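You operate a simulated robot arm through the tools that you are given. There is no shell and no other tool. Be economical: measure what you need, move in short steps, check, and stop when the job is done.

The job below is to be done with a simulated robot arm. You get a single attempt, and the scene is never put back.

Task
Stack the 25 box from the rear strip of the long bench on top of the 20 box. Take the red-band cup and put it on the middle shelf of the green rack. Put the red-cap bottle on the top shelf over the green bench. Any order will do. Set down upright: red-band cup, red-cap bottle.

The check looks at the end state, three seconds after you hand in, the way a careful person would. Anything else that was tipped, shoved, dropped, spilled or broken makes it a failure. Lids that push on must go on centred and level and be pressed home; caps that screw on are set level and turned clockwise until they are tight.

Robot
A 7-joint arm with a two-finger parallel gripper on a trunk, on a base that drives. Base frame: it is fixed to the floor where the robot stands at the start and does not move with it; the origin is under the middle of the robot, x ahead of it, y to its left, z up; the surface under the hand at the start is at about z = 86. Lengths are in cm, angles in degrees, forces in N, time in s.
Its first joint turns from -166.0 to 166.0 degrees. Places, roughly: middle shelf of the green rack (13x136 cm) [-204, -32, 128]; red-band cup (6x6x8 cm) [70, 20, 90]; red-cap bottle (4x4x9 cm) [60, 0, 90]; top shelf over the green bench (124x16 cm) [-120, 314, 158]. Payload 3.43 kg.
The tool frame sits at the grasp point between the pads (the TCP): z along the fingers, y along the line on which they close. The tips reach 3 cm beyond it. Largest opening 9.4 cm; finger width 2.8, thickness 1; the body of the gripper, 5 by 9.6 cm, starts 5.5 cm behind the TCP.
Orientation is that of the tool frame in the base frame, as [roll, pitch, yaw] about the fixed x, y, z axes, in that order (R = Rz(yaw) Ry(pitch) Rx(roll)). With the fingers straight down and closing along the base's y, the tool's x points along the base's -x, its y along +y and its z along -z.

Tools
- The arm moves only by the tool arm_command. Its argument "steps" is text: rows parted by semicolons, each of 7 numbers parted by spaces: the finger opening in cm, from 0 to 9.4, then the shift along the tool's x, y, z in units of 250 mm (1.0 is 250 mm), then the turn, a rotation vector about the tool's x, y, z in units of 90 degrees (1.0 is 90 degrees). In form: jaw tx ty tz wx wy wz; .... A call has 1 to 8 rows; each row is the pose to reach, as a shift and turn from the pose commanded when the call began, along the tool's axes at that moment. A call with a number of a shift or a turn outside -1 to 1 is refused whole. Each row takes 0.2 s and may step no farther than 5 cm and 8.6 degrees from the row before; otherwise, or with a gripper value out of range, the whole call is refused. A pose out of reach is approached as far as the arm can. The call stops where the force on the tool passes 40 N (or 10 N more than at its start, if that is more) or the arm is blocked; 0.2 s more then pass. The fingers move at their own pace (about 4.5 cm/s each) and stop on an object; they squeeze with about 24 N. The grip force told is the motor's: it shows also when the fingers shut on nothing. Time passes only in rows, and 0.2 s behind the last, so rows that repeat a pose let the fingers close. The reply holds the time, the measured pose of the TCP, the force on the tool along the base axes, the opening and the grip force, in the units named above and with some noise, with the torque about the TCP (base axes, N m) and any sound that the robot's microphone picked up.
- Cameras (640 x 400 px; columns grow to the right, rows downward): "scene" is now at [49.87, 16.11, 108.15]; the picture's right is [-0.60, -0.80, 0.00], its down [-0.25, 0.19, -0.95] and it looks along [0.76, -0.57, -0.31] (base axes); focal length 214 px, centre (320, 200). "wrist" rides on the gripper at [7.6, 1.4, -10.3] in the tool frame; the picture's right is [-0.18, 0.98, 0.00], its down [-0.75, -0.14, -0.64] and it looks along [-0.63, -0.12, 0.77] (tool axes); focal length 243 px, centre (320, 200). There is no depth. A picture from a camera that has moved, and an enlarged one, comes with that camera's place and axes in the base frame and with its lens.
- snapshot(camera): a new picture of that camera. The clock stands still meanwhile.
- slide_trunk(by): slides the trunk up (or, below 0, down) by that many cm; the arm and the scene camera ride with it, the base frame stays. It gives what a move gives, with no picture.
- base_move(legs): drives the robot by 1 to 6 legs, each [ahead, left, turn to the left] in cm, cm and degrees, along the robot's own axes; the way and the turn of a leg run together, so that a leg with both is an arc; at most 150 cm and 180 degrees a leg. The arm and the cameras ride along, it lands a little off, and it stops where it bumps. It gives what a move gives.
- turn_head(pan, tilt): turns the head with the scene camera to pan (to the left, within 103 degrees either way) and tilt (down, from -29 to 69), counted from straight ahead of the robot. It gives what a move gives.
- enlarge(camera, box): a new picture of the part [left, top, right, bottom] of that camera's present view, enlarged. The clock stands still meanwhile.
- finish_job(): hands the job in; it is judged then, once.

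Go step by step. Nothing tells you exact positions but the pictures and the camera data: compare them with the known pose of the tool, close in by small moves and look again before you grip or let go. The budget is 165 turns and 108 pictures, counting those below and the enlarged ones. Unless the task says otherwise, let go and move clear before handing in, and close with one line.

The tools are called after ">>>" as name(argument=value, ...) on one line, values as JSON. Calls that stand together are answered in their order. arm_command: Moves the arm, as the interface text tells. Its arguments: {"type":"object","properties":{"steps":{"type":"string"}},"required":["steps"]} The other tools are called the same way: slide_trunk (by) slides the trunk up or down; base_move (legs) drives the base; turn_head (pan, tilt) turns the head that bears the scene camera; snapshot (camera) takes a picture; enlarge (camera, box) takes an enlarged picture of a part of a camera's view; finish_job () hands the job in.

At the start:

```text
time: 0.0
eef_pos: [67.13, -22.46, 116.04]
ee_rot: [170.1, -1.5, -179.3]
contact_force: [-0.6, -0.2, -0.4]
torque: [0.01, -0.02, 0.02]
opening: 9.43
grip_force: 0.0
trunk travel left (down, up): [-15.0, 34.0]
robot x, y, heading: [0.23, -0.35, -0.1]
head pan, tilt: [-37.0, 18.0]
```

scene: 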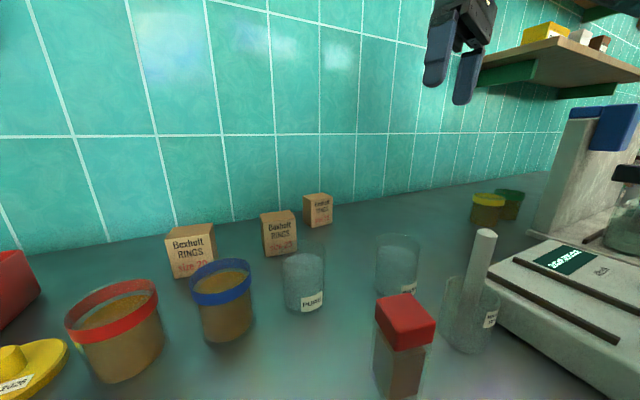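
wrist: 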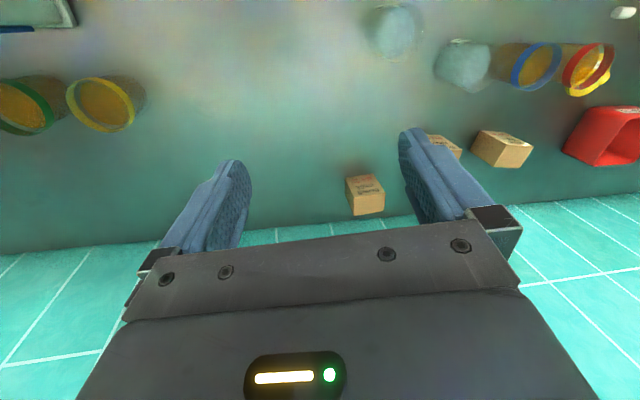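

I see three small boxes along the wall, a red-band cup, a red-cap bottle and other items. I'll read the box labels and estimate positions first.

>>> enlarge(camera="scene", box=[150, 180, 350, 305])

>>> enlarge(camera="wrist", box=[320, 0, 640, 200])

```text
3.20 times, centred on (250, 242) of scene
camera zoom: at [49.87, 16.11, 108.15], right [-0.6, -0.8, 0.0], down [-0.25, 0.19, -0.95], along [0.76, -0.57, -0.31], focal length 686 px, centre (544, 64)
```

zoom: 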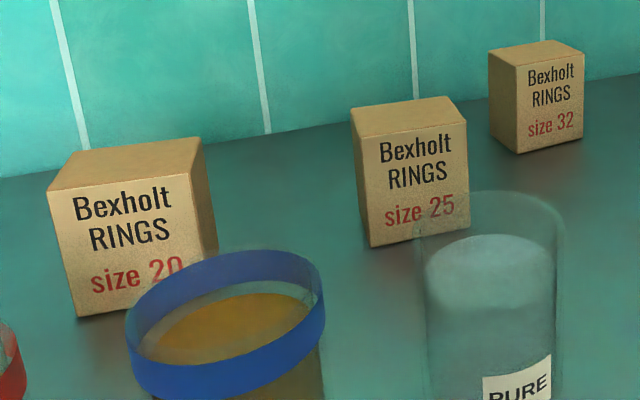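

```text
2.00 times, centred on (480, 100) of wrist
camera zoom: at [59.93, -23.07, 126.56], right [0.18, 0.97, 0.16], down [0.77, -0.24, 0.59], along [0.61, 0.02, -0.79], focal length 485 px, centre (0, 400)
```

zoom: 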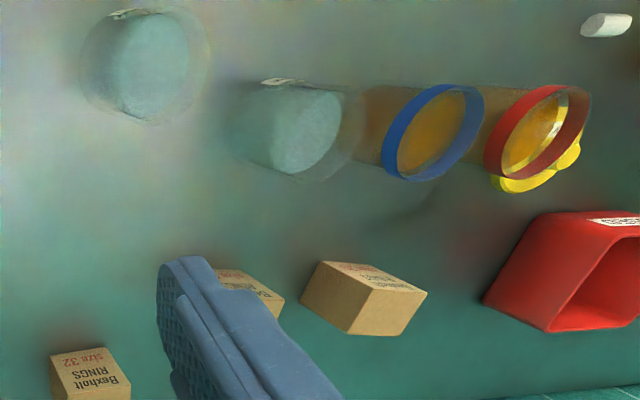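

The 20, 25 and 32 boxes run from left to right; the 25 is at about (85, 0) and the 20 at about (88, 14). I'll straighten the tool and move above the 25 box.

>>> arm_command(steps="9.4 -0.053 0.145 0.026 0.02 -0.003 0.001; 9.4 -0.107 0.289 0.051 0.04 -0.006 0.003; 9.4 -0.16 0.434 0.077 0.06 -0.009 0.004; 9.4 -0.213 0.578 0.102 0.08 -0.012 0.006; 9.4 -0.267 0.723 0.128 0.1 -0.015 0.007; 9.4 -0.32 0.867 0.153 0.11 -0.017 0.008; 9.4 -0.32 0.867 0.153 0.11 -0.017 0.008")

>>> snapshot(camera="wrist")

```text
time: 1.6
eef_pos: [74.81, -0.11, 115.63]
ee_rot: [-179.8, 0.0, 179.8]
contact_force: [-1.0, 0.3, -0.1]
torque: [0.0, -0.01, -0.01]
opening: 9.38
grip_force: 0.1
trunk travel left (down, up): [-15.0, 34.0]
robot x, y, heading: [-0.05, -0.3, 0.1]
head pan, tilt: [-37.0, 18.0]
```

```text
103 pictures are left
camera wrist: at [67.31, 1.3, 126.02], right [0.19, 0.98, 0.0], down [0.75, -0.14, 0.64], along [0.63, -0.12, -0.77], focal length 243 px, centre (320, 200)
```

wrist: 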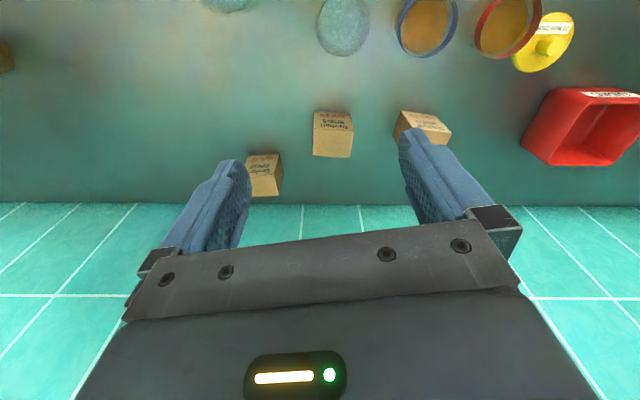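

The 25 box is centred in the wrist view. I'll enlarge it to get its corners.

>>> enlarge(camera="wrist", box=[240, 80, 480, 230])

```text
2.67 times, centred on (360, 155) of wrist
camera zoom: at [67.31, 1.3, 126.02], right [0.19, 0.98, 0.0], down [0.75, -0.14, 0.64], along [0.63, -0.12, -0.77], focal length 647 px, centre (213, 320)
```

zoom: 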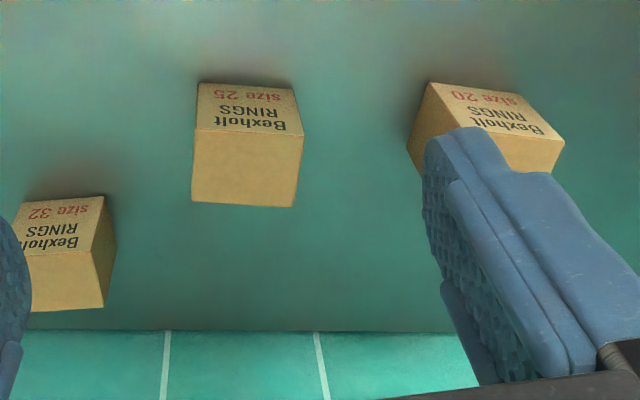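

The 25 box is centred at about (84.2, 0), rotated about -15°, and its top is at about 92.7. Before gripping, I'll look at the 20 box from above.

>>> arm_command(steps="9.4 0 0.18 0 0 0 0; 9.4 0 0.36 0 0 0 0; 9.4 0 0.5 0 0 0 0; 9.4 0 0.5 0 0 0 0")

>>> enlarge(camera="wrist", box=[220, 60, 460, 210])

```text
time: 2.6
eef_pos: [74.65, 12.46, 115.9]
ee_rot: [-179.9, 0.0, 180.0]
contact_force: [-0.2, -1.2, -0.7]
torque: [0.03, -0.01, 0.01]
opening: 9.4
grip_force: 0.0
trunk travel left (down, up): [-15.0, 34.0]
robot x, y, heading: [-0.19, 0.01, 0.1]
head pan, tilt: [-37.0, 18.0]
```

```text
2.67 times, centred on (340, 135) of wrist
camera zoom: at [67.2, 13.77, 126.12], right [0.19, 0.98, 0.0], down [0.75, -0.14, 0.64], along [0.63, -0.12, -0.77], focal length 647 px, centre (267, 373)
```

zoom: 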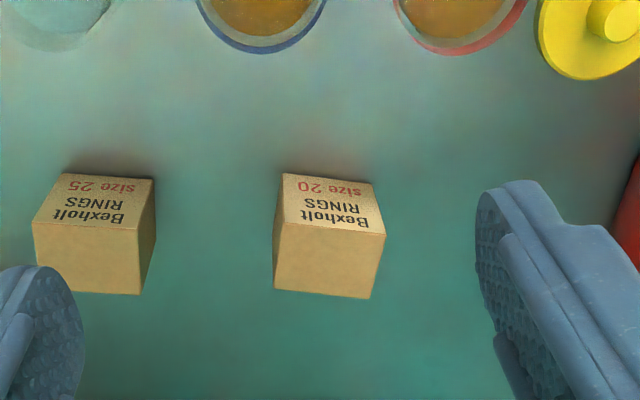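

The 20 box is centred at about (87, 13.6), rotated about -18°. Next I'll hover over the 25 box with the fingers aligned to its width.

>>> arm_command(steps="9.4 -0.076 -0.1 0.1 0 0 0.033; 9.4 -0.152 -0.2 0.2 0 0 0.066; 9.4 -0.23 -0.3 0.3 0 0 0.1; 9.4 -0.306 -0.4 0.4 0 0 0.133; 9.4 -0.382 -0.5 0.5 0 0 0.167; 9.4 -0.382 -0.5 0.56 0 0 0.167; 9.4 -0.382 -0.5 0.56 0 0 0.167")

>>> snapshot(camera="wrist")

```text
time: 4.2
eef_pos: [84.21, -0.41, 101.52]
ee_rot: [-180.0, 0.0, 164.9]
contact_force: [-0.1, 0.2, -0.7]
torque: [0.0, -0.04, -0.02]
opening: 9.39
grip_force: 0.0
trunk travel left (down, up): [-15.0, 34.0]
robot x, y, heading: [-0.2, 0.46, 0.0]
head pan, tilt: [-37.0, 18.0]
```

```text
100 pictures are left
camera wrist: at [77.46, 2.81, 111.94], right [0.44, 0.9, 0.0], down [0.69, -0.33, 0.64], along [0.58, -0.28, -0.77], focal length 243 px, centre (320, 200)
```

wrist: 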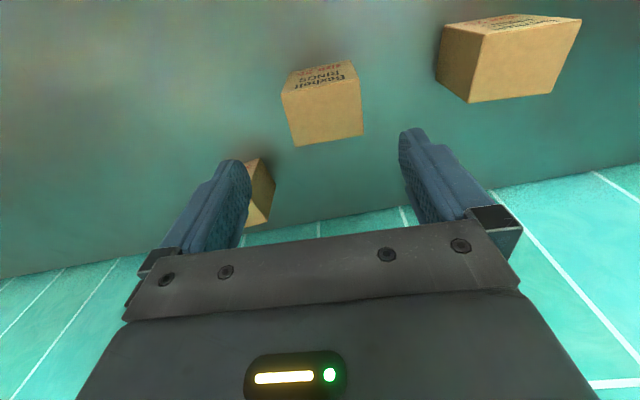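

Centred within about half a centimetre. I'll go down to z = 90 and close.

>>> arm_command(steps="9.4 0.004 0.016 0.16 0 0 0; 9.4 0.004 0.016 0.32 0 0 0; 9.4 0.004 0.016 0.42 0 0 0; 9.4 0.004 0.016 0.46 0 0 0; 5 0.004 0.016 0.46 0 0 0; 4.5 0.004 0.016 0.46 0 0 0; 4.5 0.004 0.016 0.46 0 0 0; 4.5 0.004 0.016 0.46 0 0 0")

```text
time: 6.0
eef_pos: [84.3, -0.07, 90.05]
ee_rot: [-179.8, 0.0, 164.9]
contact_force: [-0.3, 0.1, -0.1]
torque: [0.01, 0.02, -0.05]
opening: 6.36
grip_force: 24.1
trunk travel left (down, up): [-15.0, 34.0]
robot x, y, heading: [-0.26, 0.32, 0.2]
head pan, tilt: [-37.0, 18.0]
```

Gripped at 6.4 cm opening. I'll lift straight up and check.

>>> arm_command(steps="4.5 0 0 -0.04 0 0 0; 4.5 0 0 -0.16 0 0 0; 4.5 0 0 -0.32 0 0 0; 4.5 0 0 -0.48 0 0 0; 4.5 0 0 -0.56 0 0 0; 4.5 0 0 -0.56 0 0 0")

>>> snapshot(camera="wrist")

>>> snapshot(camera="scene")

```text
time: 7.4
eef_pos: [84.56, -0.15, 104.14]
ee_rot: [-179.9, 0.0, 165.0]
contact_force: [-0.1, 0.4, -1.2]
torque: [0.0, -0.04, 0.0]
opening: 6.39
grip_force: 23.8
trunk travel left (down, up): [-15.0, 34.0]
robot x, y, heading: [-0.1, 0.29, -0.1]
head pan, tilt: [-37.0, 18.0]
```

```text
99 pictures are left
camera wrist: at [77.67, 3.17, 114.41], right [0.43, 0.9, 0.0], down [0.69, -0.33, 0.64], along [0.58, -0.28, -0.77], focal length 243 px, centre (320, 200)
```

wrist: 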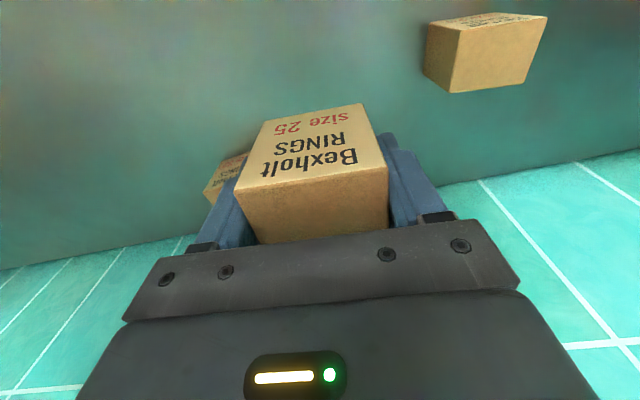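

```text
98 pictures are left
camera scene: at [49.88, 16.11, 108.14], right [-0.6, -0.8, 0.0], down [-0.25, 0.19, -0.95], along [0.76, -0.57, -0.31], focal length 214 px, centre (320, 200)
```

scene: 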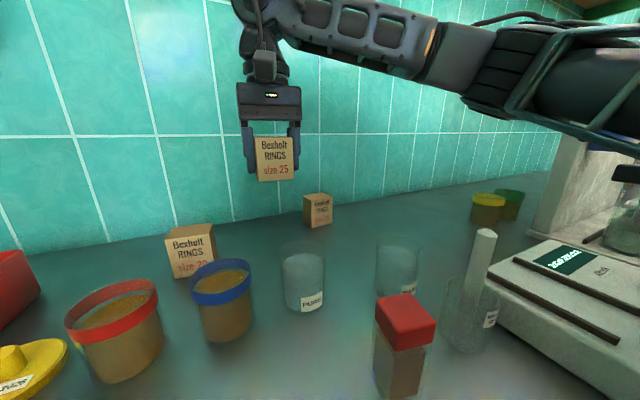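

Held squarely. I'll carry it over the 20 box and stop a little above it.

>>> arm_command(steps="4.5 0.01 0.16 0 0 0 0.01; 4.5 0.02 0.33 0 0 0 0.02; 4.5 0.03 0.48 0 0 0 0.033; 4.5 0.04 0.557 0 0 0 0.033; 4.5 0.04 0.557 0.1 0 0 0.033; 4.5 0.04 0.557 0.16 0 0 0.033; 4.5 0.04 0.557 0.16 0 0 0.033")

>>> snapshot(camera="wrist")

>>> enlarge(camera="scene", box=[110, 160, 270, 300])

```text
time: 9.0
eef_pos: [87.01, 13.8, 100.31]
ee_rot: [-179.9, 0.0, 162.0]
contact_force: [-0.5, 0.8, -1.3]
torque: [-0.01, -0.03, 0.03]
opening: 6.37
grip_force: 23.3
trunk travel left (down, up): [-15.0, 34.0]
robot x, y, heading: [0.02, 0.35, 0.4]
head pan, tilt: [-37.0, 18.0]
```

```text
97 pictures are left
camera wrist: at [80.33, 17.42, 110.59], right [0.48, 0.88, 0.0], down [0.67, -0.37, 0.64], along [0.56, -0.31, -0.77], focal length 243 px, centre (320, 200)
```

wrist: 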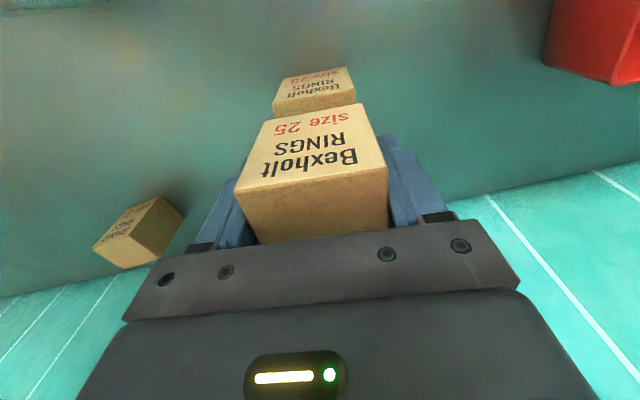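

```text
2.86 times, centred on (190, 230) of scene
camera zoom: at [49.87, 16.13, 108.15], right [-0.6, -0.8, 0.0], down [-0.25, 0.19, -0.95], along [0.76, -0.57, -0.31], focal length 613 px, centre (691, 114)
```

zoom: 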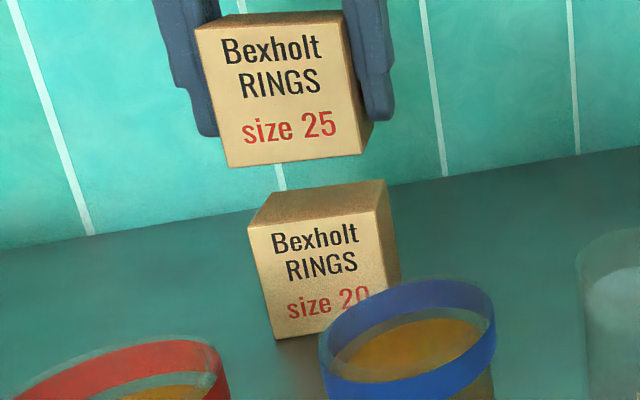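

The alignment looks close, with perhaps half a centimetre of offset. I'll enlarge the wrist view to compare the two front edges.

>>> enlarge(camera="wrist", box=[220, 50, 420, 175])

```text
3.20 times, centred on (320, 112) of wrist
camera zoom: at [80.33, 17.42, 110.59], right [0.48, 0.88, 0.0], down [0.67, -0.37, 0.64], along [0.56, -0.31, -0.77], focal length 776 px, centre (320, 480)
```

zoom: 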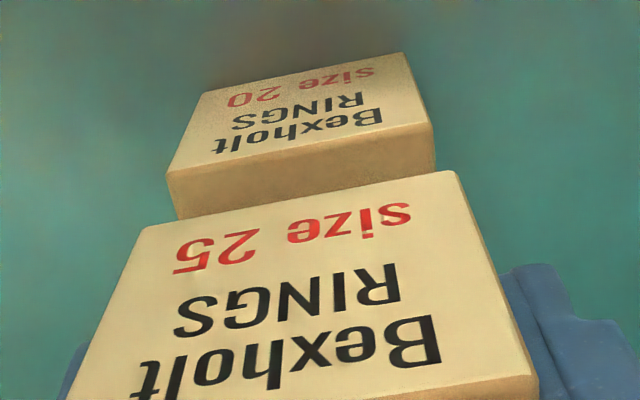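

The offset is only a few millimetres. I'll correct it and lower most of the way.

>>> arm_command(steps="4.5 -0.008 -0.01 0.04 0 0 0; 4.5 -0.008 -0.01 0.09 0 0 0; 4.5 -0.008 -0.01 0.12 0 0 0; 4.5 -0.008 -0.01 0.132 0 0 0; 4.5 -0.008 -0.01 0.132 0 0 0")

>>> enlarge(camera="scene", box=[110, 160, 270, 300])

```text
time: 10.2
eef_pos: [87.12, 13.39, 96.83]
ee_rot: [179.9, 0.0, 162.0]
contact_force: [-0.4, -0.3, 18.1]
torque: [-0.04, 0.13, -0.02]
opening: 6.38
grip_force: 24.3
trunk travel left (down, up): [-15.0, 34.0]
robot x, y, heading: [-0.09, -0.09, -0.0]
head pan, tilt: [-37.0, 18.0]
```

```text
2.86 times, centred on (190, 230) of scene
camera zoom: at [49.84, 16.1, 108.2], right [-0.6, -0.8, 0.0], down [-0.25, 0.19, -0.95], along [0.76, -0.57, -0.31], focal length 613 px, centre (691, 114)
```

zoom: 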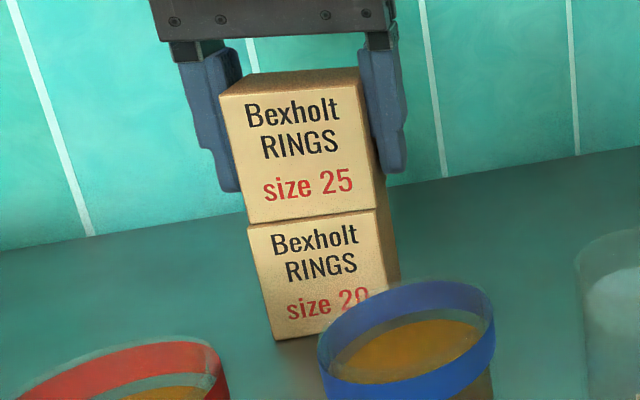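

The 25 box rests on the 20 box, well aligned. I'll release and rise.

>>> arm_command(steps="4.5 0 0 -0.004 0 0 0; 8 0 0 -0.004 0 0 0; 9.4 0 0 -0.004 0 0 0; 9.4 0 0 -0.004 0 0 0; 9.4 0 0 -0.15 0 0 0; 9.4 0 0 -0.3 0 0 0; 9.4 0 0 -0.5 0 0 0; 9.4 0 0 -0.5 0 0 0")

>>> snapshot(camera="scene")

```text
time: 12.0
eef_pos: [86.94, 13.41, 109.37]
ee_rot: [-179.9, 0.1, 161.9]
contact_force: [-0.2, 0.6, -0.4]
torque: [0.01, -0.01, 0.0]
opening: 9.39
grip_force: 0.3
trunk travel left (down, up): [-15.0, 34.0]
robot x, y, heading: [0.32, 0.36, 0.1]
head pan, tilt: [-37.0, 18.0]
```

```text
93 pictures are left
camera scene: at [49.88, 16.11, 108.14], right [-0.6, -0.8, 0.0], down [-0.25, 0.19, -0.95], along [0.76, -0.57, -0.31], focal length 214 px, centre (320, 200)
```

scene: 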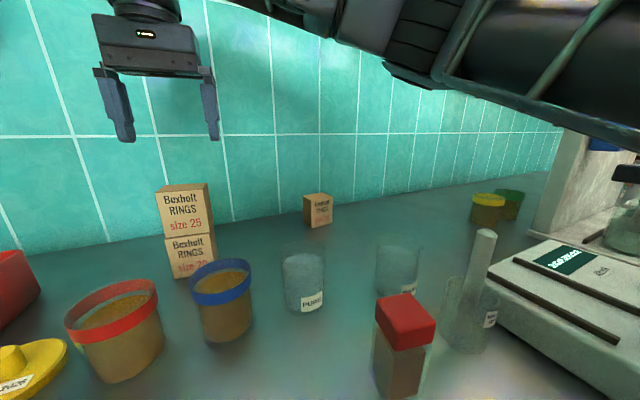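

The stack is good. Now I'll look towards the left and rear for the green bench and rack, to decide how to grip.

>>> turn_head(pan=103, tilt=5)

>>> snapshot(camera="scene")

>>> turn_head(pan=-103, tilt=5)

>>> snapshot(camera="scene")

```text
time: 14.2
eef_pos: [87.06, 13.27, 109.49]
ee_rot: [-179.9, 0.0, 161.9]
contact_force: [-0.3, -0.7, -0.6]
torque: [0.05, 0.02, 0.01]
opening: 9.39
grip_force: 0.1
trunk travel left (down, up): [-15.0, 34.0]
robot x, y, heading: [-0.08, 0.14, -0.1]
head pan, tilt: [103.0, 5.0]
```

```text
92 pictures are left
camera scene: at [40.36, 30.68, 110.26], right [0.97, 0.22, 0.0], down [0.02, -0.09, -1.0], along [-0.22, 0.97, -0.09], focal length 214 px, centre (320, 200)
```

scene: 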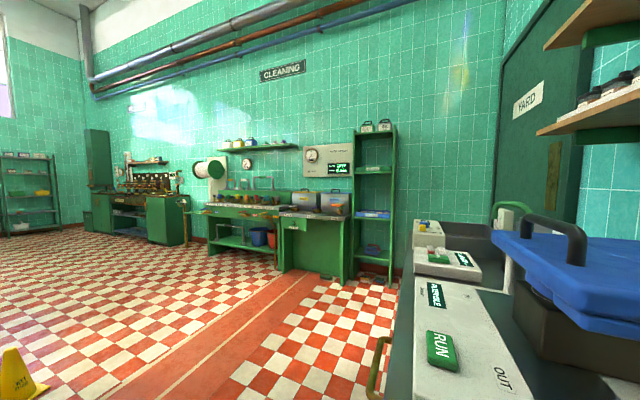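

```text
time: 17.2
eef_pos: [87.13, 13.33, 109.44]
ee_rot: [-179.9, -0.1, 161.9]
contact_force: [0.0, -0.5, 0.6]
torque: [-0.01, 0.0, 0.04]
opening: 9.39
grip_force: 0.0
trunk travel left (down, up): [-15.0, 34.0]
robot x, y, heading: [0.24, 0.09, 0.3]
head pan, tilt: [-103.0, 5.0]
```

```text
91 pictures are left
camera scene: at [40.36, 12.78, 110.26], right [-0.97, 0.22, 0.0], down [0.02, 0.08, -1.0], along [-0.22, -0.97, -0.09], focal length 214 px, centre (320, 200)
```

scene: 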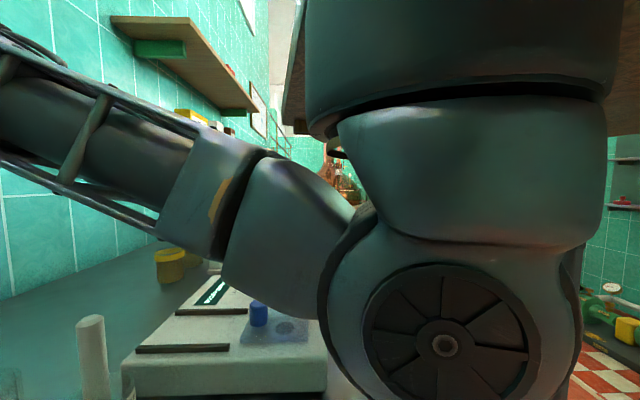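

The green bench with its wall shelf is to the left, and a wet-floor sign stands at about (-155, 104). I'll back out and turn left 90° to see the rack behind me before choosing a grip.

>>> base_move(legs=[[-65, 0, 0], [0, 0, 90]])

>>> turn_head(pan=75, tilt=5)

>>> snapshot(camera="scene")

```text
time: 24.7
eef_pos: [-79.33, 86.78, 109.34]
ee_rot: [-179.9, 0.0, -107.7]
contact_force: [0.4, 0.4, 0.5]
torque: [0.01, -0.03, 0.03]
opening: 9.41
grip_force: 0.0
trunk travel left (down, up): [-15.0, 34.0]
robot x, y, heading: [-65.64, -0.2, 90.6]
head pan, tilt: [-103.0, 5.0]
```

```text
time: 27.4
eef_pos: [-79.35, 86.64, 109.35]
ee_rot: [-179.9, 0.1, -107.8]
contact_force: [0.0, -0.1, -0.7]
torque: [-0.02, 0.02, 0.01]
opening: 9.4
grip_force: 0.1
trunk travel left (down, up): [-15.0, 34.0]
robot x, y, heading: [-65.29, -0.06, 90.5]
head pan, tilt: [75.0, 5.0]
```

```text
90 pictures are left
camera scene: at [-95.84, 44.41, 110.26], right [0.25, 0.97, 0.0], down [0.08, -0.02, -1.0], along [-0.96, 0.25, -0.09], focal length 214 px, centre (320, 200)
```

scene: 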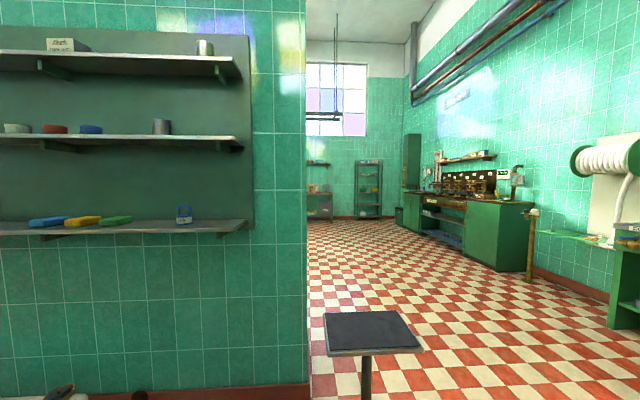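

The rack's middle shelf is at about z = 128 with roughly 33 cm of clearance and a free stretch between the grey can (y≈0) and the end (y≈36). I'll use a forward-tilted grip, so I'm reorienting the tool here in free space.

>>> arm_command(steps="9.4 0 0 -0.1 0 0 -0.07; 9.4 0 0 -0.2 0 0 -0.14; 9.4 0 0 -0.2 0 0 -0.2; 9.4 0 0 -0.2 0 0 -0.2")

>>> arm_command(steps="9.4 0 0 0 0 -0.07 0; 9.4 0 0 0 0 -0.14 0; 9.4 0 0 0 0 -0.21 0; 9.4 0 0 0 0 -0.28 0; 9.4 0 0 0 0 -0.35 0; 9.4 0 0 0 0 -0.42 0; 9.4 0 0 0 0 -0.49 0; 9.4 0 0 0 0 -0.56 0")

>>> turn_head(pan=60, tilt=35)

>>> snapshot(camera="scene")

```text
time: 28.4
eef_pos: [-79.28, 86.77, 114.43]
ee_rot: [-179.9, -0.1, -89.7]
contact_force: [-0.5, -0.6, 0.7]
torque: [0.02, -0.02, 0.02]
opening: 9.41
grip_force: 0.0
trunk travel left (down, up): [-15.0, 34.0]
robot x, y, heading: [-65.54, -0.45, 90.5]
head pan, tilt: [75.0, 5.0]
```

```text
time: 30.1
eef_pos: [-79.2, 86.62, 114.51]
ee_rot: [-179.9, 50.5, -89.8]
contact_force: [0.1, 0.3, -0.3]
torque: [0.0, 0.02, 0.02]
opening: 9.41
grip_force: 0.0
trunk travel left (down, up): [-15.0, 34.0]
robot x, y, heading: [-65.42, -0.27, 90.5]
head pan, tilt: [75.0, 5.0]
```

```text
time: 31.1
eef_pos: [-79.3, 86.78, 114.51]
ee_rot: [-179.9, 50.2, -89.8]
contact_force: [0.7, 0.0, -0.9]
torque: [0.02, -0.03, 0.02]
opening: 9.4
grip_force: 0.1
trunk travel left (down, up): [-15.0, 34.0]
robot x, y, heading: [-65.35, -0.08, 90.3]
head pan, tilt: [60.0, 35.0]
```

```text
89 pictures are left
camera scene: at [-94.61, 46.44, 105.45], right [0.49, 0.87, 0.0], down [0.5, -0.28, -0.82], along [-0.71, 0.41, -0.57], focal length 214 px, centre (320, 200)
```

scene: 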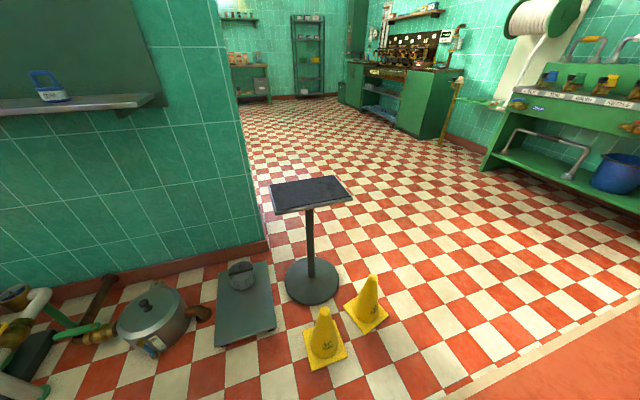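

There is clutter on the floor in front of the rack (a pot, a scale and cones), so I must stay at x ≥ about -115 there. Now I'm returning to the bench for the cup.

>>> base_move(legs=[[0, 0, -90.4], [40, 7, 0]])

>>> turn_head(pan=0, tilt=40)

>>> snapshot(camera="scene")

>>> snapshot(camera="wrist")

```text
time: 37.5
eef_pos: [62.11, 16.29, 114.58]
ee_rot: [-179.9, 50.4, 178.2]
contact_force: [-0.5, 0.6, 0.0]
torque: [0.02, -0.01, -0.03]
opening: 9.42
grip_force: 0.0
trunk travel left (down, up): [-15.0, 34.0]
robot x, y, heading: [-25.25, 5.12, -1.8]
head pan, tilt: [60.0, 35.0]
```

```text
time: 38.8
eef_pos: [62.03, 16.26, 114.43]
ee_rot: [-179.9, 50.4, 178.2]
contact_force: [-0.1, 0.0, -0.9]
torque: [-0.02, 0.02, 0.02]
opening: 9.39
grip_force: 0.0
trunk travel left (down, up): [-15.0, 34.0]
robot x, y, heading: [-25.5, 5.34, -1.9]
head pan, tilt: [0.0, 40.0]
```

```text
88 pictures are left
camera scene: at [26.14, 25.65, 104.69], right [-0.03, -1.0, 0.0], down [-0.64, 0.02, -0.77], along [0.77, -0.02, -0.64], focal length 214 px, centre (320, 200)
```

scene: 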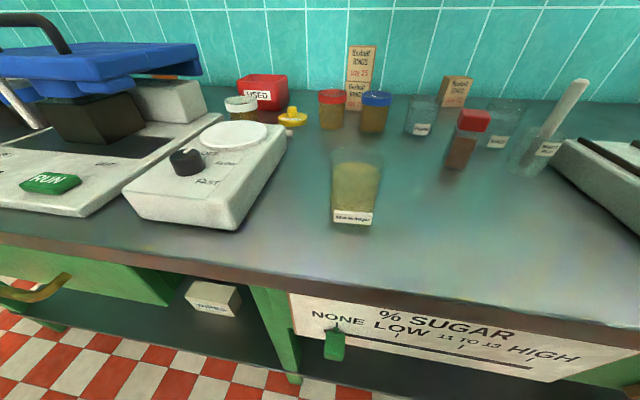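

```text
87 pictures are left
camera wrist: at [49.41, 17.97, 115.18], right [0.15, 0.98, 0.14], down [-0.02, -0.14, 0.99], along [0.99, -0.15, 0.0], focal length 243 px, centre (320, 200)
```

wrist: 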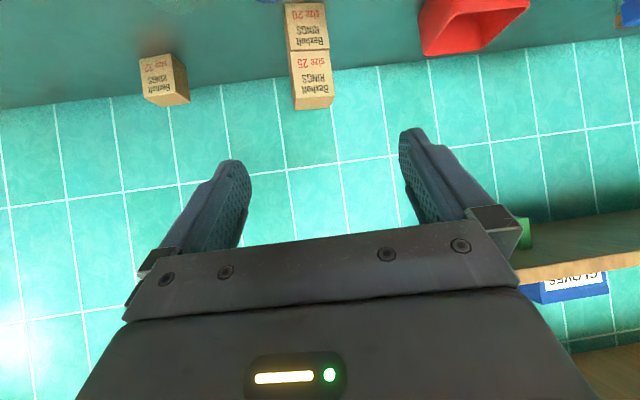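

The red-band cup is ahead beside the blue-band one, and a tall beaker stands nearer the edge at about (45, 20). I'll enlarge to measure.

>>> enlarge(camera="scene", box=[270, 70, 430, 170])

```text
4.00 times, centred on (350, 120) of scene
camera zoom: at [26.14, 25.65, 104.69], right [-0.03, -1.0, 0.0], down [-0.64, 0.02, -0.77], along [0.77, -0.02, -0.64], focal length 858 px, centre (200, 520)
```

zoom: 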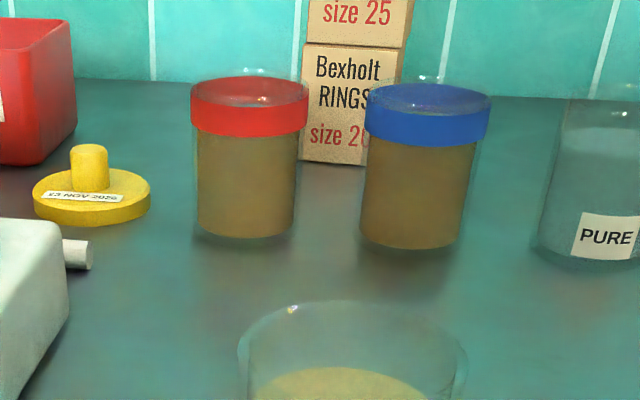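

The cup is centred at about (75, 22) and the blue one at about (72, 13). I'll move to a pre-grasp pose 18 cm back along the tool axis with the fingers at 7.8.

>>> arm_command(steps="7.8 0.107 0.059 0.075 0 0 0; 7.8 0.214 0.118 0.149 0 0 0; 7.8 0.321 0.176 0.224 0 0 0; 7.8 0.428 0.235 0.298 0 0 0; 7.8 0.428 0.235 0.298 0 0 0")

>>> snapshot(camera="wrist")

>>> snapshot(camera="scene")

```text
time: 40.0
eef_pos: [60.98, 22.15, 101.33]
ee_rot: [-179.9, 50.4, 178.3]
contact_force: [-0.3, -0.5, 0.6]
torque: [0.03, -0.02, -0.01]
opening: 7.77
grip_force: 0.0
trunk travel left (down, up): [-15.0, 34.0]
robot x, y, heading: [-25.39, 5.41, -1.7]
head pan, tilt: [0.0, 40.0]
```

```text
85 pictures are left
camera wrist: at [48.36, 23.91, 102.02], right [0.15, 0.98, 0.14], down [-0.02, -0.14, 0.99], along [0.99, -0.15, 0.0], focal length 243 px, centre (320, 200)
```

wrist: 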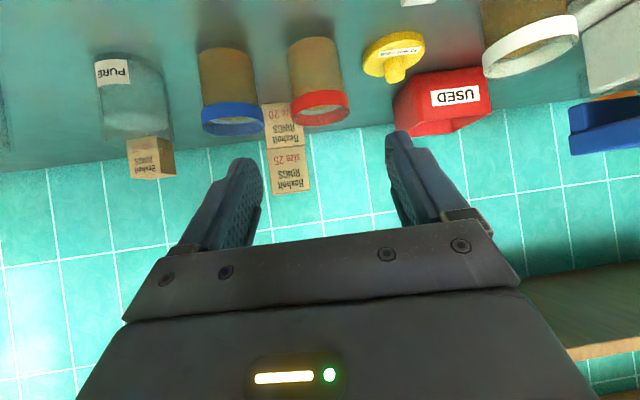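

```text
84 pictures are left
camera scene: at [26.13, 25.64, 104.69], right [-0.03, -1.0, 0.0], down [-0.64, 0.02, -0.77], along [0.77, -0.02, -0.64], focal length 214 px, centre (320, 200)
```

scene: 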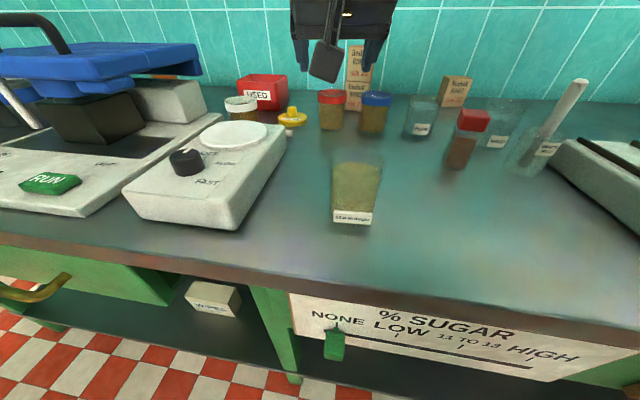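

Lined up. I'll approach most of the way along the tool axis and look again.

>>> arm_command(steps="7.8 0 0 0.15 0 0 0; 7.8 0 0 0.3 0 0 0; 7.8 0.001 0 0.42 0 0 0; 7.8 0.001 0 0.5 0 0 0; 7.8 0.001 0 0.5 0 0 0")

>>> snapshot(camera="wrist")

>>> enlarge(camera="scene", box=[250, 40, 450, 165])

```text
time: 41.2
eef_pos: [70.67, 21.79, 93.39]
ee_rot: [-179.9, 50.4, 178.2]
contact_force: [0.1, -0.7, 0.5]
torque: [-0.01, -0.02, 0.03]
opening: 7.82
grip_force: 0.0
trunk travel left (down, up): [-15.0, 34.0]
robot x, y, heading: [-25.33, 5.69, -1.6]
head pan, tilt: [0.0, 40.0]
```

```text
83 pictures are left
camera wrist: at [58.12, 23.64, 94.14], right [0.15, 0.98, 0.14], down [-0.02, -0.14, 0.99], along [0.99, -0.15, 0.0], focal length 243 px, centre (320, 200)
```

wrist: 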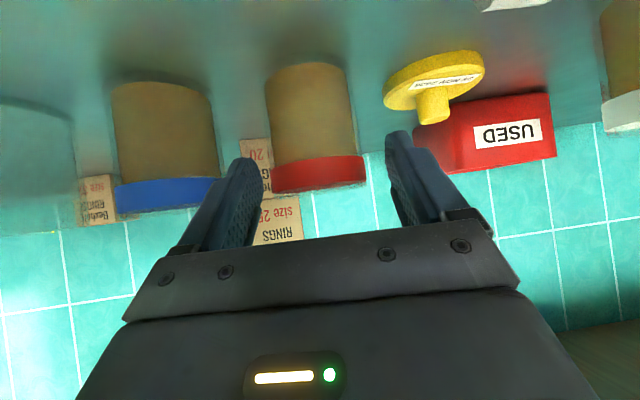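

```text
3.20 times, centred on (350, 102) of scene
camera zoom: at [26.13, 25.64, 104.69], right [-0.03, -1.0, 0.0], down [-0.64, 0.02, -0.77], along [0.77, -0.02, -0.64], focal length 686 px, centre (224, 512)
```

zoom: 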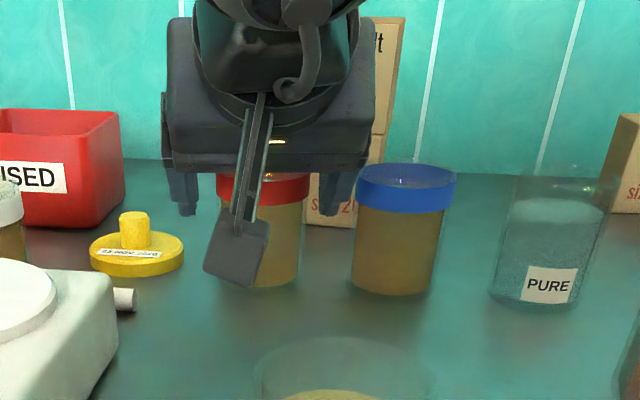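

The cup sits between the fingers with clearance to the blue cup. I'll advance the last 4.7 cm and close.

>>> arm_command(steps="7.8 0 -0.008 0.07 0 0 0; 7.8 0 -0.008 0.14 0 0 0; 7.8 0 -0.008 0.19 0 0 0; 7.8 0 -0.008 0.19 0 0 0; 6 0 -0.008 0.19 0 0 0; 4.5 0 -0.008 0.19 0 0 0; 4.5 0 -0.008 0.19 0 0 0; 4.5 0 -0.008 0.19 0 0 0")

>>> snapshot(camera="wrist")

```text
time: 43.0
eef_pos: [74.32, 21.58, 90.54]
ee_rot: [-179.9, 50.4, 178.2]
contact_force: [-0.1, -0.6, -0.1]
torque: [-0.04, -0.04, -0.02]
opening: 6.25
grip_force: 24.0
trunk travel left (down, up): [-15.0, 34.0]
robot x, y, heading: [-25.0, 5.53, -1.9]
head pan, tilt: [0.0, 40.0]
```

```text
81 pictures are left
camera wrist: at [61.73, 23.26, 91.19], right [0.15, 0.98, 0.14], down [-0.02, -0.14, 0.99], along [0.99, -0.15, 0.0], focal length 243 px, centre (320, 200)
```

wrist: 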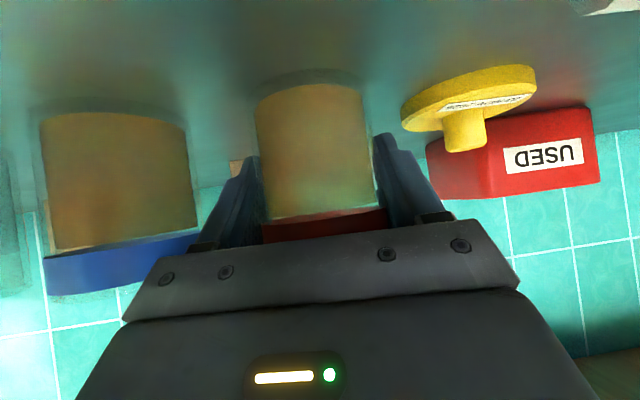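

Gripped at 6.25 cm without contact force. I'll lift straight up.

>>> arm_command(steps="4.5 -0.031 0 -0.0255 0 0 0; 4.5 -0.123 0 -0.102 0 0 0; 4.5 -0.25 0 -0.204 0 0 0; 4.5 -0.38 0 -0.31 0 0 0; 4.5 -0.51 0 -0.42 0 0 0; 4.5 -0.62 0 -0.51 0 0 0; 4.5 -0.62 0 -0.51 0 0 0")

>>> snapshot(camera="wrist")

>>> snapshot(camera="scene")

```text
time: 44.8
eef_pos: [74.37, 21.54, 107.59]
ee_rot: [178.8, 47.6, 177.4]
contact_force: [-0.7, 0.5, -1.3]
torque: [0.0, -0.01, 0.05]
opening: 6.25
grip_force: 23.9
trunk travel left (down, up): [-15.0, 34.0]
robot x, y, heading: [-25.23, 5.44, -2.2]
head pan, tilt: [0.0, 40.0]
stopped in row 7: the arm was blocked; the commanded pose is now the measured one
```

```text
80 pictures are left
camera wrist: at [61.92, 23.33, 109.13], right [0.15, 0.98, 0.15], down [0.03, -0.16, 0.99], along [0.99, -0.15, -0.05], focal length 243 px, centre (320, 200)
```

wrist: 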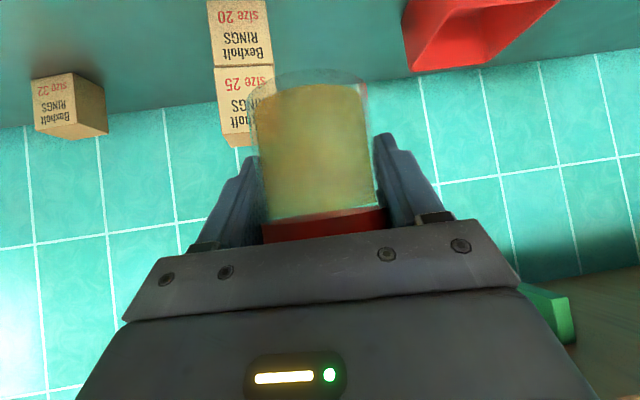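

```text
79 pictures are left
camera scene: at [26.13, 25.64, 104.68], right [-0.03, -1.0, 0.0], down [-0.64, 0.02, -0.77], along [0.77, -0.02, -0.64], focal length 214 px, centre (320, 200)
```

scene: 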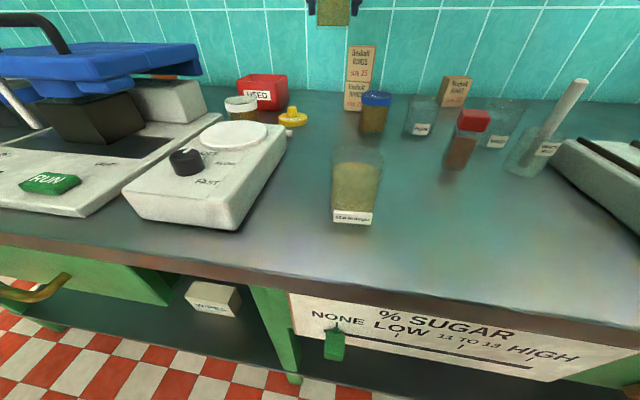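

The cup is held and upright; the upward move stopped early, likely at a joint limit. I'll back out from the bench, then turn toward the rack.

>>> base_move(legs=[[-42, 0, 0], [0, 0, 92], [0, 0, 90]])

>>> turn_head(pan=0, tilt=20)

>>> snapshot(camera="scene")

```text
time: 55.1
eef_pos: [-166.72, -12.7, 107.68]
ee_rot: [178.8, 47.6, -0.6]
contact_force: [0.5, 0.9, -0.8]
torque: [-0.02, 0.0, 0.02]
opening: 6.23
grip_force: 24.2
trunk travel left (down, up): [-15.0, 34.0]
robot x, y, heading: [-67.65, 6.67, -180.1]
head pan, tilt: [0.0, 40.0]
```

```text
time: 56.0
eef_pos: [-166.64, -12.77, 107.74]
ee_rot: [178.7, 47.6, -0.8]
contact_force: [-0.1, -0.3, -2.0]
torque: [-0.02, 0.01, -0.04]
opening: 6.24
grip_force: 23.8
trunk travel left (down, up): [-15.0, 34.0]
robot x, y, heading: [-67.31, 6.86, -179.8]
head pan, tilt: [0.0, 20.0]
```

```text
78 pictures are left
camera scene: at [-118.68, -14.61, 107.81], right [0.0, 1.0, 0.0], down [0.34, 0.0, -0.94], along [-0.94, 0.0, -0.34], focal length 214 px, centre (320, 200)
```

scene: 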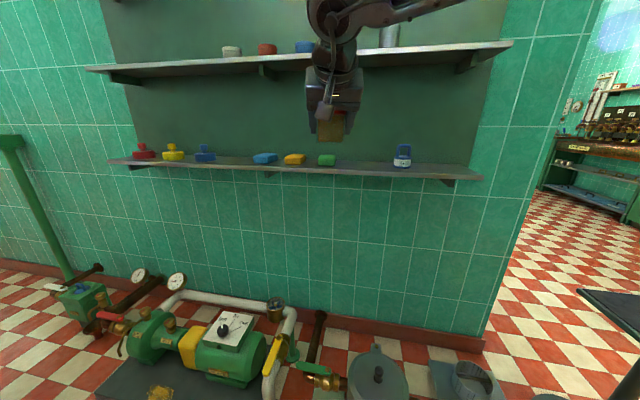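

I'll raise the trunk for the middle shelf, then retract and re-level the hand.

>>> slide_trunk(by=29)

>>> arm_command(steps="4.5 0.058 -0.14 -0.07 0 -0.015 0; 4.5 0.116 -0.28 -0.14 0.006 -0.03 0; 4.5 0.174 -0.42 -0.21 0.012 -0.03 0; 4.5 0.232 -0.56 -0.28 0.014 -0.031 0; 4.5 0.29 -0.7 -0.35 0.014 -0.031 0; 4.5 0.32 -0.85 -0.386 0.014 -0.031 0; 4.5 0.32 -1 -0.386 0.014 -0.031 0; 4.5 0.32 -1 -0.386 0.014 -0.031 0")

```text
time: 58.9
eef_pos: [-166.69, -12.63, 136.64]
ee_rot: [178.8, 47.5, -0.9]
contact_force: [-0.4, -0.2, -1.4]
torque: [-0.03, -0.01, 0.0]
opening: 6.27
grip_force: 23.9
trunk travel left (down, up): [-44.0, 5.0]
robot x, y, heading: [-67.38, 6.65, -180.1]
head pan, tilt: [0.0, 20.0]
```

```text
time: 60.9
eef_pos: [-154.45, 8.92, 136.35]
ee_rot: [179.4, 50.1, 2.5]
contact_force: [-0.3, -0.7, -1.1]
torque: [0.0, -0.01, 0.0]
opening: 6.26
grip_force: 24.1
trunk travel left (down, up): [-44.0, 5.0]
robot x, y, heading: [-67.54, 6.89, -179.9]
head pan, tilt: [0.0, 20.0]
stopped in row 8: the arm was blocked; the commanded pose is now the measured one
```

The rack is angled about 10.7° from my view, so I'll turn to face it squarely and drive to a point short of the free end of the middle shelf.

>>> base_move(legs=[[0, 0, -10.7], [24, 12, 0]])

>>> turn_head(pan=0, tilt=5)

>>> snapshot(camera="scene")

>>> snapshot(camera="wrist")

```text
time: 63.5
eef_pos: [-178.28, 17.2, 136.49]
ee_rot: [179.5, 50.1, -7.8]
contact_force: [0.2, 0.3, -1.4]
torque: [0.0, 0.0, 0.03]
opening: 6.28
grip_force: 23.9
trunk travel left (down, up): [-44.0, 5.0]
robot x, y, heading: [-93.13, -0.8, 169.3]
head pan, tilt: [0.0, 20.0]
```

```text
time: 64.2
eef_pos: [-178.34, 17.11, 136.37]
ee_rot: [179.5, 49.9, -7.9]
contact_force: [-0.3, 0.2, -0.8]
torque: [-0.03, 0.05, 0.03]
opening: 6.27
grip_force: 23.8
trunk travel left (down, up): [-44.0, 5.0]
robot x, y, heading: [-93.26, -0.78, 170.0]
head pan, tilt: [0.0, 5.0]
```

```text
77 pictures are left
camera scene: at [-147.36, -12.41, 139.25], right [0.18, 0.98, 0.0], down [0.09, -0.02, -1.0], along [-0.98, 0.18, -0.09], focal length 214 px, centre (320, 200)
```

scene: 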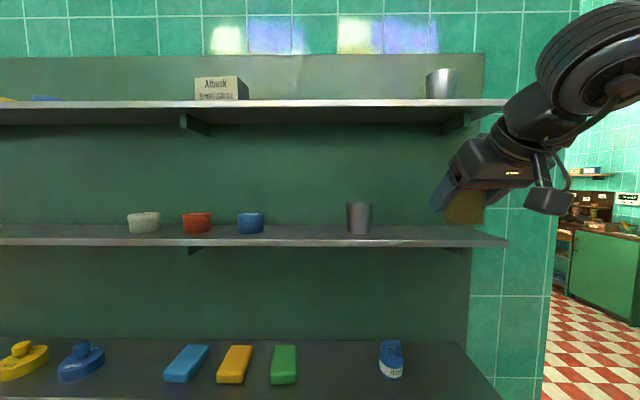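

```text
76 pictures are left
camera wrist: at [-165.76, 14.03, 137.25], right [-0.24, -0.96, 0.15], down [0.03, 0.15, 0.99], along [-0.97, 0.25, -0.01], focal length 243 px, centre (320, 200)
```

wrist: 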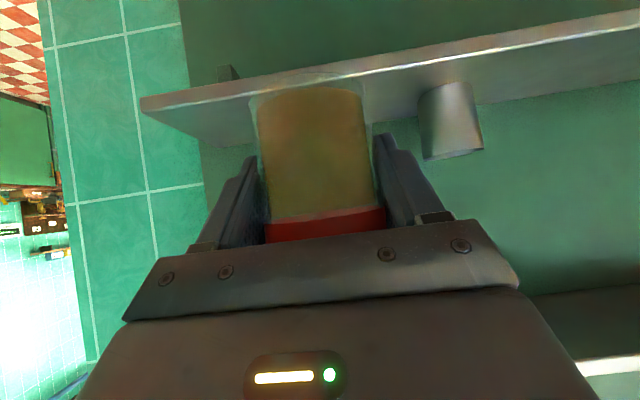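

The view is aligned: shelf depth and height agree (front edge about 40 cm ahead, surface z≈128). The target is (-189, 19), straight ahead by 10.8 cm.

>>> base_move(legs=[[10.8, 0, 0]])

>>> snapshot(camera="scene")

>>> snapshot(camera="wrist")

```text
time: 65.4
eef_pos: [-189.01, 19.3, 136.38]
ee_rot: [179.5, 50.0, -8.0]
contact_force: [0.0, -0.7, -2.3]
torque: [0.02, 0.04, 0.01]
opening: 6.24
grip_force: 23.9
trunk travel left (down, up): [-44.0, 5.0]
robot x, y, heading: [-103.97, 1.12, 169.7]
head pan, tilt: [0.0, 5.0]
```

```text
75 pictures are left
camera scene: at [-158.05, -10.32, 139.27], right [0.18, 0.98, 0.0], down [0.09, -0.02, -1.0], along [-0.98, 0.18, -0.09], focal length 214 px, centre (320, 200)
```

scene: 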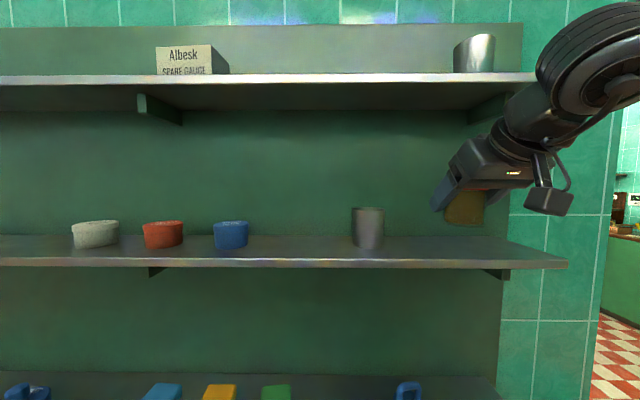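

```text
74 pictures are left
camera wrist: at [-176.39, 16.16, 137.27], right [-0.25, -0.96, 0.15], down [0.03, 0.14, 0.99], along [-0.97, 0.25, -0.01], focal length 243 px, centre (320, 200)
```

wrist: 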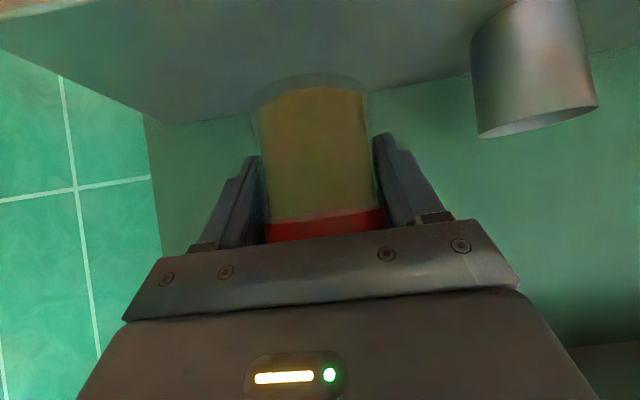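

The cup is centred over the shelf depth. I'll lower with the trunk most of the way.

>>> slide_trunk(by=-2.8)

>>> snapshot(camera="wrist")

>>> enlarge(camera="scene", box=[400, 160, 560, 280])

```text
time: 66.2
eef_pos: [-189.06, 19.3, 133.63]
ee_rot: [179.4, 50.0, -8.0]
contact_force: [0.8, -0.1, -2.2]
torque: [-0.03, 0.01, 0.02]
opening: 6.25
grip_force: 23.8
trunk travel left (down, up): [-41.2, 7.8]
robot x, y, heading: [-103.95, 1.26, 169.4]
head pan, tilt: [0.0, 5.0]
```

```text
73 pictures are left
camera wrist: at [-176.41, 16.15, 134.45], right [-0.25, -0.96, 0.15], down [0.03, 0.15, 0.99], along [-0.97, 0.25, -0.01], focal length 243 px, centre (320, 200)
```

wrist: 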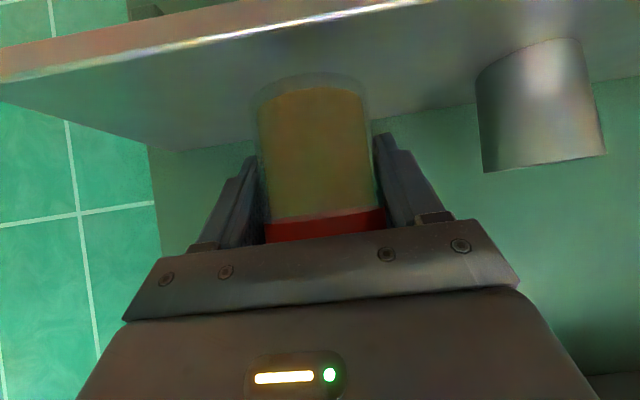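

```text
3.33 times, centred on (480, 220) of scene
camera zoom: at [-158.07, -10.32, 136.46], right [0.18, 0.98, 0.0], down [0.09, -0.02, -1.0], along [-0.98, 0.18, -0.09], focal length 715 px, centre (-213, 133)
```

zoom: 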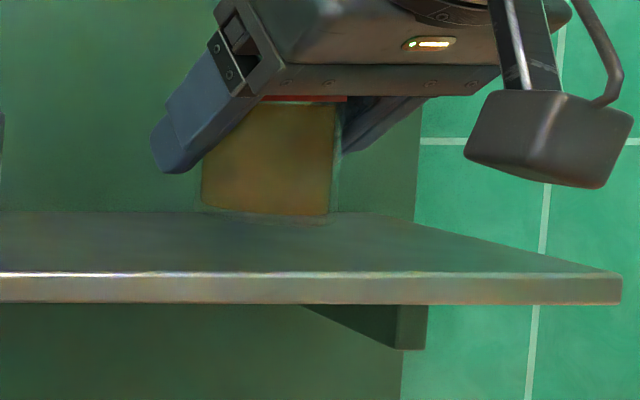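

About 0.8–1.1 cm remains. I'll lower in small arm steps, watching the force.

>>> arm_command(steps="4.5 0.0092 0 0.0077 0 0 0; 4.5 0.0184 0 0.0154 0 0 0; 4.5 0.0245 0 0.0206 0 0 0; 4.5 0.0245 0 0.0206 0 0 0")

```text
time: 67.2
eef_pos: [-188.86, 19.21, 132.75]
ee_rot: [179.5, 50.0, -7.9]
contact_force: [-0.5, 0.1, -1.3]
torque: [0.01, -0.01, -0.03]
opening: 6.24
grip_force: 24.1
trunk travel left (down, up): [-41.2, 7.8]
robot x, y, heading: [-103.94, 1.3, 169.5]
head pan, tilt: [0.0, 5.0]
```

>>> arm_command(steps="4.5 0.0046 0 0.0039 0 0 0; 4.5 0.0092 0 0.0077 0 0 0; 4.5 0.0092 0 0.0077 0 0 0")

>>> enlarge(camera="scene", box=[400, 160, 560, 280])

```text
time: 68.0
eef_pos: [-189.07, 19.25, 132.32]
ee_rot: [179.4, 50.1, -8.0]
contact_force: [0.9, -0.9, -1.8]
torque: [0.01, -0.02, 0.03]
opening: 6.24
grip_force: 24.1
trunk travel left (down, up): [-41.2, 7.8]
robot x, y, heading: [-104.23, 1.38, 169.4]
head pan, tilt: [0.0, 5.0]
```

```text
3.33 times, centred on (480, 220) of scene
camera zoom: at [-158.07, -10.32, 136.46], right [0.18, 0.98, 0.0], down [0.09, -0.02, -1.0], along [-0.98, 0.18, -0.09], focal length 715 px, centre (-213, 133)
```

zoom: 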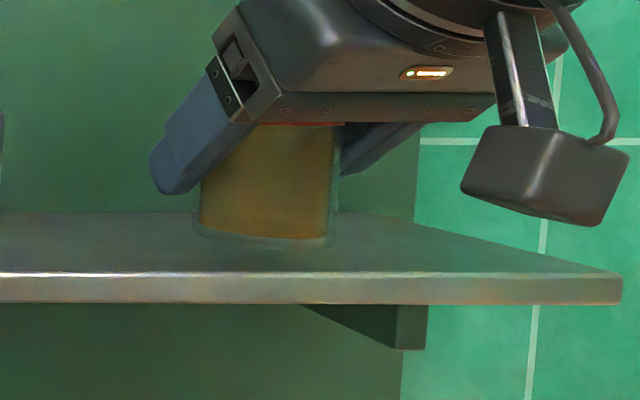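

>>> arm_command(steps="4.5 0.0046 0 0.0039 0 0 0; 4.5 0.0062 0 0.0052 0 0 0; 4.5 0.0062 0 0.0052 0 0 0")

```text
time: 68.8
eef_pos: [-189.02, 19.2, 132.37]
ee_rot: [179.4, 50.0, -8.0]
contact_force: [0.2, -0.1, -1.1]
torque: [0.02, -0.01, 0.0]
opening: 6.25
grip_force: 24.2
trunk travel left (down, up): [-41.2, 7.8]
robot x, y, heading: [-103.72, 1.19, 169.4]
head pan, tilt: [0.0, 5.0]
```

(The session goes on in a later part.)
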